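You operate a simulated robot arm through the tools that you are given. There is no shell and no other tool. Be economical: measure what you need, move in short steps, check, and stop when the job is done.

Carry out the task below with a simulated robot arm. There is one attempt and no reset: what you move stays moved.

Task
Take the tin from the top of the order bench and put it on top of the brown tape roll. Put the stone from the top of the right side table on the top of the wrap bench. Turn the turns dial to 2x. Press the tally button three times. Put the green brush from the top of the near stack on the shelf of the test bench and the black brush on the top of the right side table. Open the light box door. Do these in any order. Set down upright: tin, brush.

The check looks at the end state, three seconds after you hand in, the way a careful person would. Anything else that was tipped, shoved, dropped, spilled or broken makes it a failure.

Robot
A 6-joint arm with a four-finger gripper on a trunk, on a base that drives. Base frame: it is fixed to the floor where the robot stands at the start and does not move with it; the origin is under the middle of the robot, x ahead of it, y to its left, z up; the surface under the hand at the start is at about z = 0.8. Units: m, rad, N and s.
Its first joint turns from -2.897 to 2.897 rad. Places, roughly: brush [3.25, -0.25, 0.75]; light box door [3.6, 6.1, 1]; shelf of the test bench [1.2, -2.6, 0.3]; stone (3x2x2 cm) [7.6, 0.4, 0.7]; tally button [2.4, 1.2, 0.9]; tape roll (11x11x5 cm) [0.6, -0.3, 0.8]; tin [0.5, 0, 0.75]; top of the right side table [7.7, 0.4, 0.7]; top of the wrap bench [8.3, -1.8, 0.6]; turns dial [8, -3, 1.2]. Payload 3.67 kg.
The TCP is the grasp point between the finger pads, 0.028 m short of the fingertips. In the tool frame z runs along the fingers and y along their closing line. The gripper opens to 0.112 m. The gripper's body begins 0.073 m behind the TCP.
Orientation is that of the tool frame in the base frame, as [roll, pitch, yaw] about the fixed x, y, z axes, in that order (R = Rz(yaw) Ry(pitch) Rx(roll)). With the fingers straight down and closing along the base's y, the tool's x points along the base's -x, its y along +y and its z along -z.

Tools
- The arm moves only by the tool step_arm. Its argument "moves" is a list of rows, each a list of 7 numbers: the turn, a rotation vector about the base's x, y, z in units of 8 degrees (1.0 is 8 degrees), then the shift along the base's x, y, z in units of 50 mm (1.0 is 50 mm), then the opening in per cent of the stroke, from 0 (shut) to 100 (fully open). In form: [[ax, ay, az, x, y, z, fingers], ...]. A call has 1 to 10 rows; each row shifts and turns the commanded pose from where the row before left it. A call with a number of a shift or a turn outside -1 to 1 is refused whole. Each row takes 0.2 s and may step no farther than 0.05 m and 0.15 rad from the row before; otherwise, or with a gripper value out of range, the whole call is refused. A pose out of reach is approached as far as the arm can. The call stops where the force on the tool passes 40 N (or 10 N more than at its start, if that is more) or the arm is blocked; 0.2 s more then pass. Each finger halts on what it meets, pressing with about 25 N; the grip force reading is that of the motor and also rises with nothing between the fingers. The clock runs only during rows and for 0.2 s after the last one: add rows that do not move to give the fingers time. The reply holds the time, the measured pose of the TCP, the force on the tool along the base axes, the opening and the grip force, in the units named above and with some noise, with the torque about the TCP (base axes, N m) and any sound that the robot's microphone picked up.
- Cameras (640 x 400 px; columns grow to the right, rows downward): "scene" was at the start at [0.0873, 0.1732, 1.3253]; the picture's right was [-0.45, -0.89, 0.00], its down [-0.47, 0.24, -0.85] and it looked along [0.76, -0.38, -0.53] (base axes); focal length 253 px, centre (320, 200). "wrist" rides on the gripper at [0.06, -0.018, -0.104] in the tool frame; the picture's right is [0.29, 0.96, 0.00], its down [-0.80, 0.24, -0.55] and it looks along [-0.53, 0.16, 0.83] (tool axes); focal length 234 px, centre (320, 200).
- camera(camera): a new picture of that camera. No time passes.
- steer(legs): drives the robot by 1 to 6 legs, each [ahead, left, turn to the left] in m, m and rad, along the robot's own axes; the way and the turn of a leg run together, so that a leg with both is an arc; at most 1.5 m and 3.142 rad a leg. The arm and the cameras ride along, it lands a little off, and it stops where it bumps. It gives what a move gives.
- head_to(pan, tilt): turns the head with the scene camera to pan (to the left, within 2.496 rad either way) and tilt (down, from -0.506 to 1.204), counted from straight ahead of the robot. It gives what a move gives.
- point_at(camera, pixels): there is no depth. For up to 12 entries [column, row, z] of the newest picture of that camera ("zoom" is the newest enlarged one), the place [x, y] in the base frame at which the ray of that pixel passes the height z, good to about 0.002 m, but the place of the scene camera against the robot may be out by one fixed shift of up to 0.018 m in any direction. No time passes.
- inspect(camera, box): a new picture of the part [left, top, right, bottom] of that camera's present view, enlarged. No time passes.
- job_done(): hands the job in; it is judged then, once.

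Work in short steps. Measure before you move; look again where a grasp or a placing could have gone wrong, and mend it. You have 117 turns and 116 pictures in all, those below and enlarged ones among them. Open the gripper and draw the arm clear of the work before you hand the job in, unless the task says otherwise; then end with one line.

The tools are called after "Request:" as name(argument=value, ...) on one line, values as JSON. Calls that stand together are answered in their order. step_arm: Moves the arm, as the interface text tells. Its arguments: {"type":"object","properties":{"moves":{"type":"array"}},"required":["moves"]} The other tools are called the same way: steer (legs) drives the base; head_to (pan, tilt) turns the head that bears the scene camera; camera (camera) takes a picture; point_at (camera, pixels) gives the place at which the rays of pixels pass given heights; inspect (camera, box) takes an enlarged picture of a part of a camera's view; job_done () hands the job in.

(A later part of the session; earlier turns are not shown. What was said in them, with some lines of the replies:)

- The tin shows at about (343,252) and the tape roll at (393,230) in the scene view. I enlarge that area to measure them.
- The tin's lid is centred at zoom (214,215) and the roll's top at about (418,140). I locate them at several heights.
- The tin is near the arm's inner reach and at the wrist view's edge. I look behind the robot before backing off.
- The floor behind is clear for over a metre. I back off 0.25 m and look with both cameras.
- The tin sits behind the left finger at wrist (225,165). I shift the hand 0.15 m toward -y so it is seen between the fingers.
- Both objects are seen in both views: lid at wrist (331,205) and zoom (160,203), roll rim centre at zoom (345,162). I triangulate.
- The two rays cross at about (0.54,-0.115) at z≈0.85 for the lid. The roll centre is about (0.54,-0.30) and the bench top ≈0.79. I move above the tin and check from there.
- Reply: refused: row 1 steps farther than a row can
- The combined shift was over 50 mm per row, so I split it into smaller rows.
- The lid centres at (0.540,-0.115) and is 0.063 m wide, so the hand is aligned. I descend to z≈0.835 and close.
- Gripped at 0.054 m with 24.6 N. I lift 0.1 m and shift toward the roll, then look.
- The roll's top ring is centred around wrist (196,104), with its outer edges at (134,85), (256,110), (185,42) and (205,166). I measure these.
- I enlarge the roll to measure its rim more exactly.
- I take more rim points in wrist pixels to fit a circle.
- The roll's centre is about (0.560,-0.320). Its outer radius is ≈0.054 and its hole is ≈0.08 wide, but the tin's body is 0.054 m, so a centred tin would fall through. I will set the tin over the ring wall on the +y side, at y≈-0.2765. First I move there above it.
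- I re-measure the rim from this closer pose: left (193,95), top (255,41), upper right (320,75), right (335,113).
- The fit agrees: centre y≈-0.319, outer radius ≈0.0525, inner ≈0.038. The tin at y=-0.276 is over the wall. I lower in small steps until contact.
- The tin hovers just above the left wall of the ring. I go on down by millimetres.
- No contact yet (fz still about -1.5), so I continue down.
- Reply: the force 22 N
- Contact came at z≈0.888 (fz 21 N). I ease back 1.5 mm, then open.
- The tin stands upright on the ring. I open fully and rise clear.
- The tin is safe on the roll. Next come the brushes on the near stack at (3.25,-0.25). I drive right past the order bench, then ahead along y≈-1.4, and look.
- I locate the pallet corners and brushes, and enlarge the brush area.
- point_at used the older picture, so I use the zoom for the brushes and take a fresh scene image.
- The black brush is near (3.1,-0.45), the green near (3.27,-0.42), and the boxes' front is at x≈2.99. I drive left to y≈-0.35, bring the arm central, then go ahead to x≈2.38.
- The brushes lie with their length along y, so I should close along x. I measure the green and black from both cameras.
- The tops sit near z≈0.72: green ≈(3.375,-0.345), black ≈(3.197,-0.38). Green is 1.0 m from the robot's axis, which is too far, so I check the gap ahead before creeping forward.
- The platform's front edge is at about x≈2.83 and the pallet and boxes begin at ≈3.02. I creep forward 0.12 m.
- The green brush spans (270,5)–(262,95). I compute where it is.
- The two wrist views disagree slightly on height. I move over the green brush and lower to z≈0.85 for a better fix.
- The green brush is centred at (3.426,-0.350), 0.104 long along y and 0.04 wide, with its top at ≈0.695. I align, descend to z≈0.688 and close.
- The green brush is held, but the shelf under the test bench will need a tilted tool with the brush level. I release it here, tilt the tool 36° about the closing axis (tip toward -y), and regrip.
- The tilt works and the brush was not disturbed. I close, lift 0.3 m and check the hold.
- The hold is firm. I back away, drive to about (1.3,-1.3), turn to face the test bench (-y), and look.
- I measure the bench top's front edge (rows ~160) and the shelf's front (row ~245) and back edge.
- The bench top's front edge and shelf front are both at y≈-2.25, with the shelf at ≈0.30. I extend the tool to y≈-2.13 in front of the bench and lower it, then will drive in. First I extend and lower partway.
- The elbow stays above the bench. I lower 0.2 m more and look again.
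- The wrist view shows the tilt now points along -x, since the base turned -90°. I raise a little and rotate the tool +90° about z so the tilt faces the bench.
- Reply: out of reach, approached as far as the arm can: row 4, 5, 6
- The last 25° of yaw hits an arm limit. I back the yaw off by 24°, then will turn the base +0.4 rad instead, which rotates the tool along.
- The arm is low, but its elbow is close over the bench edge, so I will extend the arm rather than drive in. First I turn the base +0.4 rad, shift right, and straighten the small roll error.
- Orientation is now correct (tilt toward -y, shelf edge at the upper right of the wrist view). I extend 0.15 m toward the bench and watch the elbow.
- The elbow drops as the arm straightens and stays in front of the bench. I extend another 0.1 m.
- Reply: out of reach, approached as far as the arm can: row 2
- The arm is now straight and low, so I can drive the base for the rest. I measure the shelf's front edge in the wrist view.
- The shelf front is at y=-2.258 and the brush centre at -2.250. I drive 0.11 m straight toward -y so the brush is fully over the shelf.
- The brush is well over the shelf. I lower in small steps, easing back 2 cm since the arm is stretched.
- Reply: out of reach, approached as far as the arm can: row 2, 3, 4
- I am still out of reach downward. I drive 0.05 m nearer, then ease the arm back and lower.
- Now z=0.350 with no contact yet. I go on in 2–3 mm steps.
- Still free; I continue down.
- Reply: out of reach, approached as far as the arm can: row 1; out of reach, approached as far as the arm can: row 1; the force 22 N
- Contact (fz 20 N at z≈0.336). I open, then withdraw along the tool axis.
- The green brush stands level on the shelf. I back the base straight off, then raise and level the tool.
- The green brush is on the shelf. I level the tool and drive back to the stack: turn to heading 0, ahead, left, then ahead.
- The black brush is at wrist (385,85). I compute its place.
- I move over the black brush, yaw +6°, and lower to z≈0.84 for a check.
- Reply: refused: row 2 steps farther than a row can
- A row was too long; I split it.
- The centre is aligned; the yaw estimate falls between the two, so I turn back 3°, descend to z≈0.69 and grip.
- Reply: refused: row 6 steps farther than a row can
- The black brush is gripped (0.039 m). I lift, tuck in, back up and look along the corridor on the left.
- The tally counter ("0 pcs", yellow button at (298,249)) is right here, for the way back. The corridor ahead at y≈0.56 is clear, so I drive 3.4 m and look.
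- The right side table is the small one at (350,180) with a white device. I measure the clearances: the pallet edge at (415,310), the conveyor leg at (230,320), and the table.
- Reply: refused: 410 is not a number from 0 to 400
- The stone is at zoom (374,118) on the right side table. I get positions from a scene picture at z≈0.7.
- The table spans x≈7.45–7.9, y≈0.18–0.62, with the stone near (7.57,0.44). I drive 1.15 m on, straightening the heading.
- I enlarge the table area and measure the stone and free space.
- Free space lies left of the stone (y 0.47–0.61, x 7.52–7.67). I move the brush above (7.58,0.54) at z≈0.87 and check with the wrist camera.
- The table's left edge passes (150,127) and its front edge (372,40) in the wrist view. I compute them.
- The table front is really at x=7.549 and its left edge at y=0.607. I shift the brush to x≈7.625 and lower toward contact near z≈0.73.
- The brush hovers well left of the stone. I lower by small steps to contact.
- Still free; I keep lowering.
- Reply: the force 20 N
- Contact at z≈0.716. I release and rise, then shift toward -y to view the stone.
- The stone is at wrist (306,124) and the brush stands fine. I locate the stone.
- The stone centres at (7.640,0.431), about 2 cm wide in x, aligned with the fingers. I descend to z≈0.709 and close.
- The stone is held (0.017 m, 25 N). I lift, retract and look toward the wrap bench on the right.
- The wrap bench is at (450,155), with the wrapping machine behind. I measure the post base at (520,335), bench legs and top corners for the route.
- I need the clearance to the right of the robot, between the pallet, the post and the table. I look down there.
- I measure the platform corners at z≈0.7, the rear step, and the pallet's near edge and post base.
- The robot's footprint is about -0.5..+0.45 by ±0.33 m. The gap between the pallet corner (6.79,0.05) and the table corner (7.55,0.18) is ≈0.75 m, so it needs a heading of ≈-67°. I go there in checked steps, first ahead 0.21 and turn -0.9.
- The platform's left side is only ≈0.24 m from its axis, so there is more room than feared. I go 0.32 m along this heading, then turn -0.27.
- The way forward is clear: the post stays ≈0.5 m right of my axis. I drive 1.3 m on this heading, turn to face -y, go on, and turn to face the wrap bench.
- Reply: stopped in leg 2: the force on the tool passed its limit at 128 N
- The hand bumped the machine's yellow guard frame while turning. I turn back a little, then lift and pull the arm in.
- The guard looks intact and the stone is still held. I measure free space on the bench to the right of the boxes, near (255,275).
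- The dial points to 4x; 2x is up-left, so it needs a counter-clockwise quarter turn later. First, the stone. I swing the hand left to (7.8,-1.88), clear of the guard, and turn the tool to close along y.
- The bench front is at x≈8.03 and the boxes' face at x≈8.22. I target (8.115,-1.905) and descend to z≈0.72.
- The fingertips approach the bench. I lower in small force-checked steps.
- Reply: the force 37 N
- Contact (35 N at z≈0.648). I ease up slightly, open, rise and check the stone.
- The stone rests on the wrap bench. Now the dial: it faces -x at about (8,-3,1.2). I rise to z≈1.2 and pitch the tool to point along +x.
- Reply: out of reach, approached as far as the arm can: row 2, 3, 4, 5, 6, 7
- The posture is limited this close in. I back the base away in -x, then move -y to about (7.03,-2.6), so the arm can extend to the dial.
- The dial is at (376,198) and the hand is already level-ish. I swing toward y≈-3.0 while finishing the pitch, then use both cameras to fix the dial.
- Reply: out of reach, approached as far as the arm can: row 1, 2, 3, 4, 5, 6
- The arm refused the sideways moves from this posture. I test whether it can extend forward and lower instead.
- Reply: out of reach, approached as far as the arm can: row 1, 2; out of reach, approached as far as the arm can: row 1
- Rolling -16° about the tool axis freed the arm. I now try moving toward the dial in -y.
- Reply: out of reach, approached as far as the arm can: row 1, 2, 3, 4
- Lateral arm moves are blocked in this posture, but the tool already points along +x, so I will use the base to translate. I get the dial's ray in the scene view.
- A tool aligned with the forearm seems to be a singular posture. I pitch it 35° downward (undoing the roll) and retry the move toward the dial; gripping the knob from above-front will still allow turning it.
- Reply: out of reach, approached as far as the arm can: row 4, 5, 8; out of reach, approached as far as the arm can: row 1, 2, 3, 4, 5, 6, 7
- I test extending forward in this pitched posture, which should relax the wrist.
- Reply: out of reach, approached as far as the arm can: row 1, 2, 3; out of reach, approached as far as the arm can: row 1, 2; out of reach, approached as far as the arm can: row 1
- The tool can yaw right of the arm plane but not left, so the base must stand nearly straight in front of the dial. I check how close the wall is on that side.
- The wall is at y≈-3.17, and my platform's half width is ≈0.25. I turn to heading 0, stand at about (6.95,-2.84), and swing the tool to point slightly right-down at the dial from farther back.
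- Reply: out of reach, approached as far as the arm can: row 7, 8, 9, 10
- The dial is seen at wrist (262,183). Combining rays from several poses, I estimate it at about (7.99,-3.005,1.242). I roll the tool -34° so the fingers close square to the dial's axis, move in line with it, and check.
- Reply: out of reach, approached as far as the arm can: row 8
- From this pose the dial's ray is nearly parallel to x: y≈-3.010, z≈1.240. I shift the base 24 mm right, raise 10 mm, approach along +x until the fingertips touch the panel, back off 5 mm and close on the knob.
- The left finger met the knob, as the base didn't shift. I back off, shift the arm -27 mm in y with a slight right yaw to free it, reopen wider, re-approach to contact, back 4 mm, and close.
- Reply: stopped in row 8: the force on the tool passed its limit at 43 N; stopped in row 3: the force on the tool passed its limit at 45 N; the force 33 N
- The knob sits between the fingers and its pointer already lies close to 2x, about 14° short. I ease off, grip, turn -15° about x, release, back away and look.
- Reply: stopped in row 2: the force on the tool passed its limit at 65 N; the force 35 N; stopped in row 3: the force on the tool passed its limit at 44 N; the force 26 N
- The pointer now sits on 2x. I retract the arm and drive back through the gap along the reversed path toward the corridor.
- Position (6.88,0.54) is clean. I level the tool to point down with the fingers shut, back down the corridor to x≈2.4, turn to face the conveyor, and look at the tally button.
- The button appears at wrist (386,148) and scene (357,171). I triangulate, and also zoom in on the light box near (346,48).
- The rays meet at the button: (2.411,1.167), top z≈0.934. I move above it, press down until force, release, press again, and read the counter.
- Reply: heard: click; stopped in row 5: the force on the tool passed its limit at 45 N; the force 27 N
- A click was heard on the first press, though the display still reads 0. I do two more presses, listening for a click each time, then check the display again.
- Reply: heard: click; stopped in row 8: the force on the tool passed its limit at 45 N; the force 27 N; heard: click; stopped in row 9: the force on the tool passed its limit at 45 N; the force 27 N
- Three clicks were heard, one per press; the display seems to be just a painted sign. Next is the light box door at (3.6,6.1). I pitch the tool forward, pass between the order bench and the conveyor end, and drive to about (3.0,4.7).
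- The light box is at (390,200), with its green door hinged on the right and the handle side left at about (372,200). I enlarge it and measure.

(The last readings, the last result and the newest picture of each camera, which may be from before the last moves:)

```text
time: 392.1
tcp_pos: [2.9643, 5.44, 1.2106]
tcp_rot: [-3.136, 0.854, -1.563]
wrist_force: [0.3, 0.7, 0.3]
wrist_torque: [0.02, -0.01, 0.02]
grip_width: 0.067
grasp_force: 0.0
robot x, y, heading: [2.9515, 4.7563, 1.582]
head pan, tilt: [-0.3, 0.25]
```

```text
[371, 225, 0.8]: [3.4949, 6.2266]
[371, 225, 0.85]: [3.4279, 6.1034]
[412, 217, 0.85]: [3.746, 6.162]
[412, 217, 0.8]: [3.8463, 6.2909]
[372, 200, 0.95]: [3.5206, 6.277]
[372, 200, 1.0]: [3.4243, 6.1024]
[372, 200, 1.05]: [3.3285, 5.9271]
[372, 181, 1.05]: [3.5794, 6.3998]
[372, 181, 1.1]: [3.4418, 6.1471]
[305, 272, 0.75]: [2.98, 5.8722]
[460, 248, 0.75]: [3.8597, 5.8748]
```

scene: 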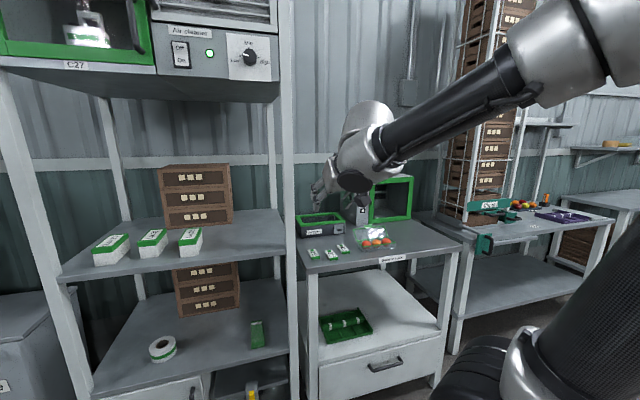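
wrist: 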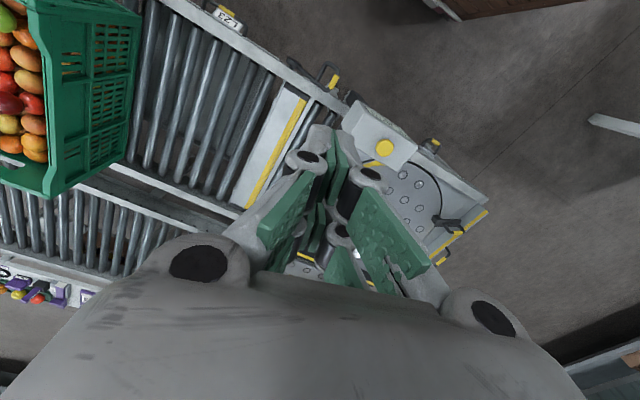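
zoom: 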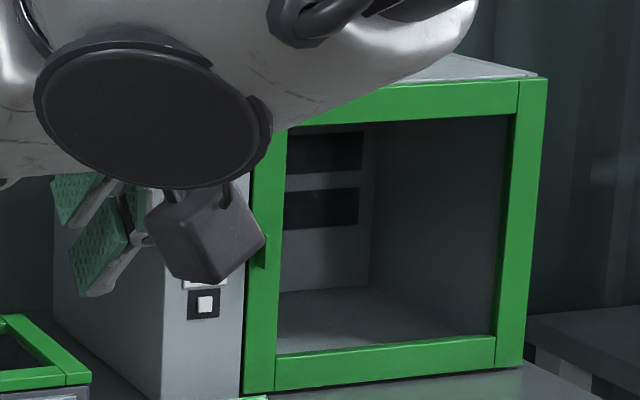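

The door spans x≈3.43–3.75 at y≈6.1, z≈0.85–1.1, with a small pull on the left stile near (3.435,6.09,0.995). I drive in front of it, bring the hand to about (3.435,5.93,1.04) and look with the wrist camera.

Request:
steer(legs=[[0, -0.475, 0], [0.4, 0, 0]])

Request:
step_arm(moves=[[0, 0, 0, 0, 0.45, -0.85, 60], [0, 0, 0, 0, 0.45, -0.85, 60], [0, 0, 0, 0, 0.45, -0.85, 60], [0, 0, 0, 0, 0.45, -0.85, 60], [0, 0, 0, 0, 0, 0, 60]])

Request:
camera(camera="wrist")

```text
time: 396.9
tcp_pos: [3.4246, 5.8436, 1.2118]
tcp_rot: [-3.133, 0.852, -1.557]
wrist_force: [0.2, -0.2, 0.9]
wrist_torque: [0.0, 0.01, -0.02]
grip_width: 0.0671
grasp_force: 0.0
robot x, y, heading: [3.4155, 5.1568, 1.585]
head pan, tilt: [-0.3, 0.25]
```

```text
time: 398.1
tcp_pos: [3.3961, 5.929, 1.0385]
tcp_rot: [-3.127, 0.849, -1.554]
wrist_force: [0.0, -0.3, 0.6]
wrist_torque: [-0.01, 0.01, -0.01]
grip_width: 0.0672
grasp_force: 0.1
out of reach, approached as far as the arm can: row 2, 3, 4
robot x, y, heading: [3.4174, 5.1548, 1.587]
head pan, tilt: [-0.3, 0.25]
```

```text
3 pictures are left
5 turns are left
```

wrist: 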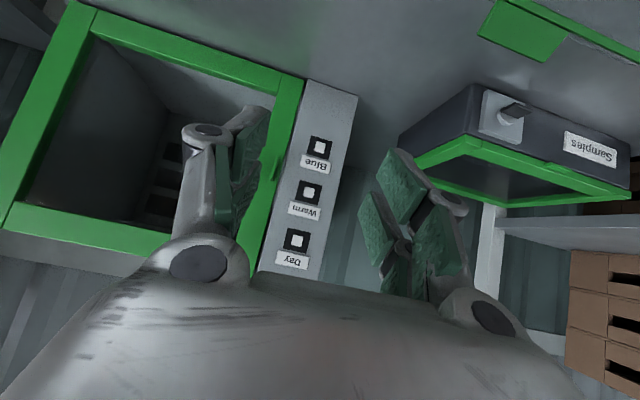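

The pull is at about (3.431,6.09,0.992). I shift the base 4 cm right, reach until the fingertips touch the door, back 5 mm and close on the pull. Then I swing the whole robot rigidly about the hinge (3.75,6.1) to open the door, and look.

Request:
steer(legs=[[0, -0.04, 0]])

Request:
step_arm(moves=[[0, 0, 0, 0, 0.6, -0.18, 60], [0, 0, 0, 0, 0.6, -0.18, 60], [0, 0, 0, 0, 0.6, -0.18, 60], [0, 0, 0, 0, 0.4, -0.18, 60], [0, 0, 0, 0, 0.15, 0, 60], [0, 0, 0, 0, 0.15, 0, 60], [0, 0, 0, 0, 0.15, 0, 60], [0, 0, 0, 0, 0.15, 0, 60], [0, 0, 0, 0, 0.15, 0, 60], [0, 0, 0, 0, 0.15, 0, 60]])

Request:
step_arm(moves=[[0, 0, 0, 0, -0.1, 0, 60], [0, 0, 0, 0, 0, 0, 0], [0, 0, 0, 0, 0, 0, 0], [0, 0, 0, 0, 0, 0, 0], [0, 0, 0, 0, 0, 0, 0]])

Request:
camera(camera="wrist")

Request:
steer(legs=[[-0.075, -0.236, 0.25]])

```text
time: 399.0
tcp_pos: [3.4377, 5.9287, 1.0393]
tcp_rot: [-3.125, 0.851, -1.557]
wrist_force: [-0.2, 0.5, -1.0]
wrist_torque: [0.01, 0.0, 0.01]
grip_width: 0.0672
grasp_force: 0.0
robot x, y, heading: [3.4591, 5.1624, 1.588]
head pan, tilt: [-0.3, 0.25]
```

```text
time: 401.1
tcp_pos: [3.4361, 6.0731, 1.0009]
tcp_rot: [-3.124, 0.84, -1.555]
wrist_force: [3.0, -18.1, 8.4]
wrist_torque: [0.34, -0.06, -0.35]
grip_width: 0.0765
grasp_force: 6.7
robot x, y, heading: [3.46, 5.1568, 1.588]
head pan, tilt: [-0.3, 0.25]
stopped in row 10: the force on the tool passed its limit at 45 N (the readings are from after the stop); the commanded pose is now the measured one
```

```text
time: 402.4
tcp_pos: [3.4322, 6.0688, 0.9998]
tcp_rot: [-3.121, 0.836, -1.549]
wrist_force: [-9.3, -2.2, -1.5]
wrist_torque: [0.46, 0.64, -0.33]
grip_width: 0.0061
grasp_force: 41.4
robot x, y, heading: [3.4553, 5.1545, 1.588]
head pan, tilt: [-0.3, 0.25]
stopped in row 5: the force on the tool passed its limit at 41 N (the readings are from after the stop); the commanded pose is now the measured one
```

```text
2 pictures are left
```

wrist: 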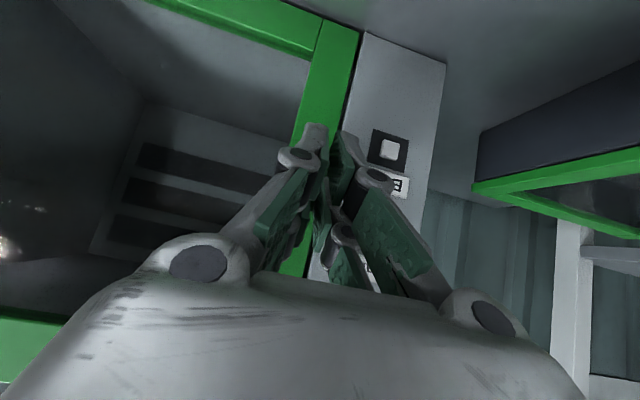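

```text
time: 404.6
tcp_pos: [3.4512, 5.9965, 0.9991]
tcp_rot: [-3.122, 0.839, -1.305]
wrist_force: [1.7, 2.1, 0.7]
wrist_torque: [-0.55, -0.29, 0.19]
grip_width: 0.006
grasp_force: 41.3
robot x, y, heading: [3.6979, 5.1174, 1.842]
head pan, tilt: [-0.3, 0.25]
stopped in leg 1: the force on the tool passed its limit at 41 N (the readings are from after the stop); the commanded pose is now the measured one
4 turns are left
```

The pull is held (6 mm) and the door came about 14° with it. I continue the rigid swing about the hinge in three more short legs, then look.

Request:
steer(legs=[[-0.061, -0.187, 0.2]])

Request:
steer(legs=[[-0.061, -0.187, 0.2]])

Request:
steer(legs=[[-0.058, -0.178, 0.19]])

Request:
camera(camera="scene")

```text
time: 406.2
tcp_pos: [3.4799, 5.9416, 1.0001]
tcp_rot: [-3.126, 0.838, -1.107]
wrist_force: [24.1, 16.4, -2.2]
wrist_torque: [0.21, -0.7, -0.22]
grip_width: 0.0059
grasp_force: 41.4
robot x, y, heading: [3.8962, 5.1267, 2.036]
head pan, tilt: [-0.3, 0.25]
```

```text
time: 407.4
tcp_pos: [3.5042, 5.9133, 1.0008]
tcp_rot: [-3.123, 0.839, -0.993]
wrist_force: [1.4, 4.4, -0.6]
wrist_torque: [0.16, -0.68, 0.49]
grip_width: 0.0058
grasp_force: 41.6
robot x, y, heading: [4.011, 5.1527, 2.154]
head pan, tilt: [-0.3, 0.25]
stopped in leg 1: the force on the tool passed its limit at 43 N (the readings are from after the stop); the commanded pose is now the measured one
```

```text
time: 408.9
tcp_pos: [3.5412, 5.8789, 1.0007]
tcp_rot: [-3.124, 0.839, -0.836]
wrist_force: [0.1, 3.6, -1.4]
wrist_torque: [0.25, -0.56, 0.5]
grip_width: 0.0059
grasp_force: 41.1
robot x, y, heading: [4.161, 5.2114, 2.317]
head pan, tilt: [-0.3, 0.25]
stopped in leg 1: the force on the tool passed its limit at 42 N (the readings are from after the stop); the commanded pose is now the measured one
```

```text
1 pictures are left
3 turns are left
```

scene: 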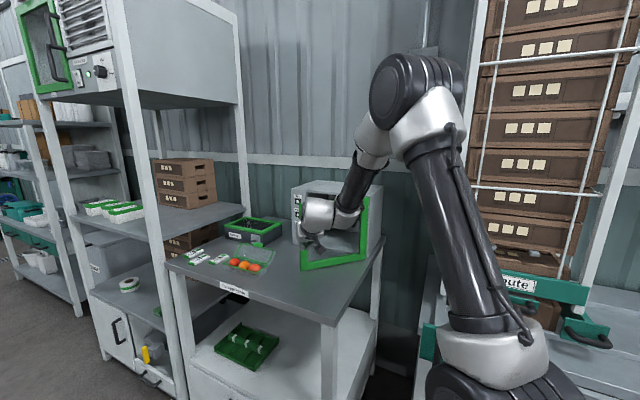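

The door is about 42° open and still held. I draw it further by backing the base in short legs along the arc, then open the gripper, withdraw along the tool axis, back off and take the last picture.

Request:
steer(legs=[[-0.054, -0.009, 0]])

Request:
steer(legs=[[-0.054, -0.012, 0]])

Request:
steer(legs=[[-0.07, -0.035, 0]])

Request:
step_arm(moves=[[0, 0, 0, 0, 0, 0, 80], [0, 0, 0, 0, 0, 0, 80], [0, 0, 0, 0, 0, 0, 80], [0, 0, 0, 0.3, -0.33, 0.4, 80], [0, 0, 0, 0.45, -0.5, 0.6, 80], [0, 0, 0, 0.45, -0.5, 0.6, 80], [0, 0, 0, 0.45, -0.5, 0.6, 80], [0, 0, 0, 0, 0, 1, 80], [0, 0, 0, 0, 0, 0, 80]])

Request:
camera(camera="scene")

```text
time: 409.9
tcp_pos: [3.5841, 5.8469, 1.0009]
tcp_rot: [-3.125, 0.841, -0.842]
wrist_force: [5.7, 13.7, -2.0]
wrist_torque: [0.6, -0.19, 0.25]
grip_width: 0.0071
grasp_force: 43.7
robot x, y, heading: [4.2047, 5.1754, 2.323]
head pan, tilt: [-0.3, 0.25]
```

```text
time: 410.8
tcp_pos: [3.6253, 5.8271, 1.0001]
tcp_rot: [-3.128, 0.842, -0.852]
wrist_force: [-0.6, 3.5, -3.4]
wrist_torque: [0.28, -0.29, 0.36]
grip_width: 0.0079
grasp_force: 44.5
robot x, y, heading: [4.2433, 5.1533, 2.32]
head pan, tilt: [-0.3, 0.25]
stopped in leg 1: the force on the tool passed its limit at 56 N (the readings are from after the stop); the commanded pose is now the measured one
```

```text
time: 411.9
tcp_pos: [3.6973, 5.7998, 1.0003]
tcp_rot: [-3.13, 0.845, -0.853]
wrist_force: [0.3, -0.2, -1.0]
wrist_torque: [0.01, -0.03, 0.04]
grip_width: 0.0
grasp_force: 35.0
robot x, y, heading: [4.3143, 5.1271, 2.323]
head pan, tilt: [-0.3, 0.25]
```

```text
time: 413.9
tcp_pos: [3.7825, 5.7092, 1.1602]
tcp_rot: [-3.127, 0.844, -0.852]
wrist_force: [-0.5, 0.2, 0.3]
wrist_torque: [0.02, 0.0, 0.03]
grip_width: 0.0893
grasp_force: 0.1
robot x, y, heading: [4.3181, 5.1224, 2.321]
head pan, tilt: [-0.3, 0.25]
```

```text
0 pictures are left
2 turns are left
```

scene: 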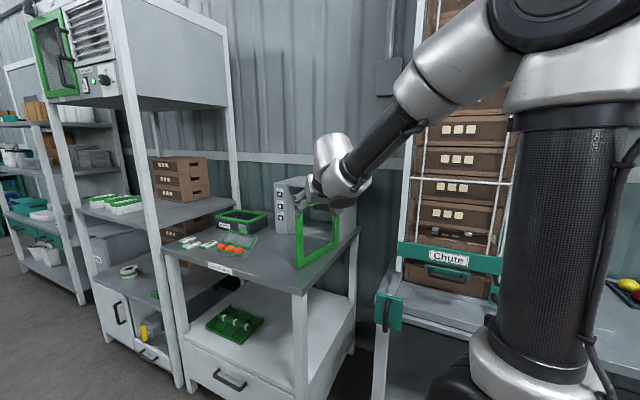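

The door stands wide open, about 70°, and the hand is free of it. I back the base off a little to be clear, and then hand in.

Request:
steer(legs=[[-0.25, 0, 0]])

```text
time: 415.7
tcp_pos: [3.9526, 5.5285, 1.1603]
tcp_rot: [-3.127, 0.844, -0.854]
wrist_force: [-0.4, 0.6, -0.3]
wrist_torque: [-0.03, 0.01, 0.02]
grip_width: 0.0894
grasp_force: 0.0
robot x, y, heading: [4.4861, 4.9457, 2.322]
head pan, tilt: [-0.3, 0.25]
1 turns are left
```

The gripper is open and the arm is clear, so I hand the job in.

Request:
job_done()

```text
The job is handed in.
```

I carried out every step and handed the job in: tin on the tape roll (set on the ring wall, since centred it would drop through the hole), stone on the wrap bench, dial at 2x, both brushes placed upright, and light box door about 70° open. Two doubts: each of the three tally presses clicked but the counter still read "0 pcs", and my arm bumped the wrapping machine's guard frame hard once (128 N), with no visible damage.
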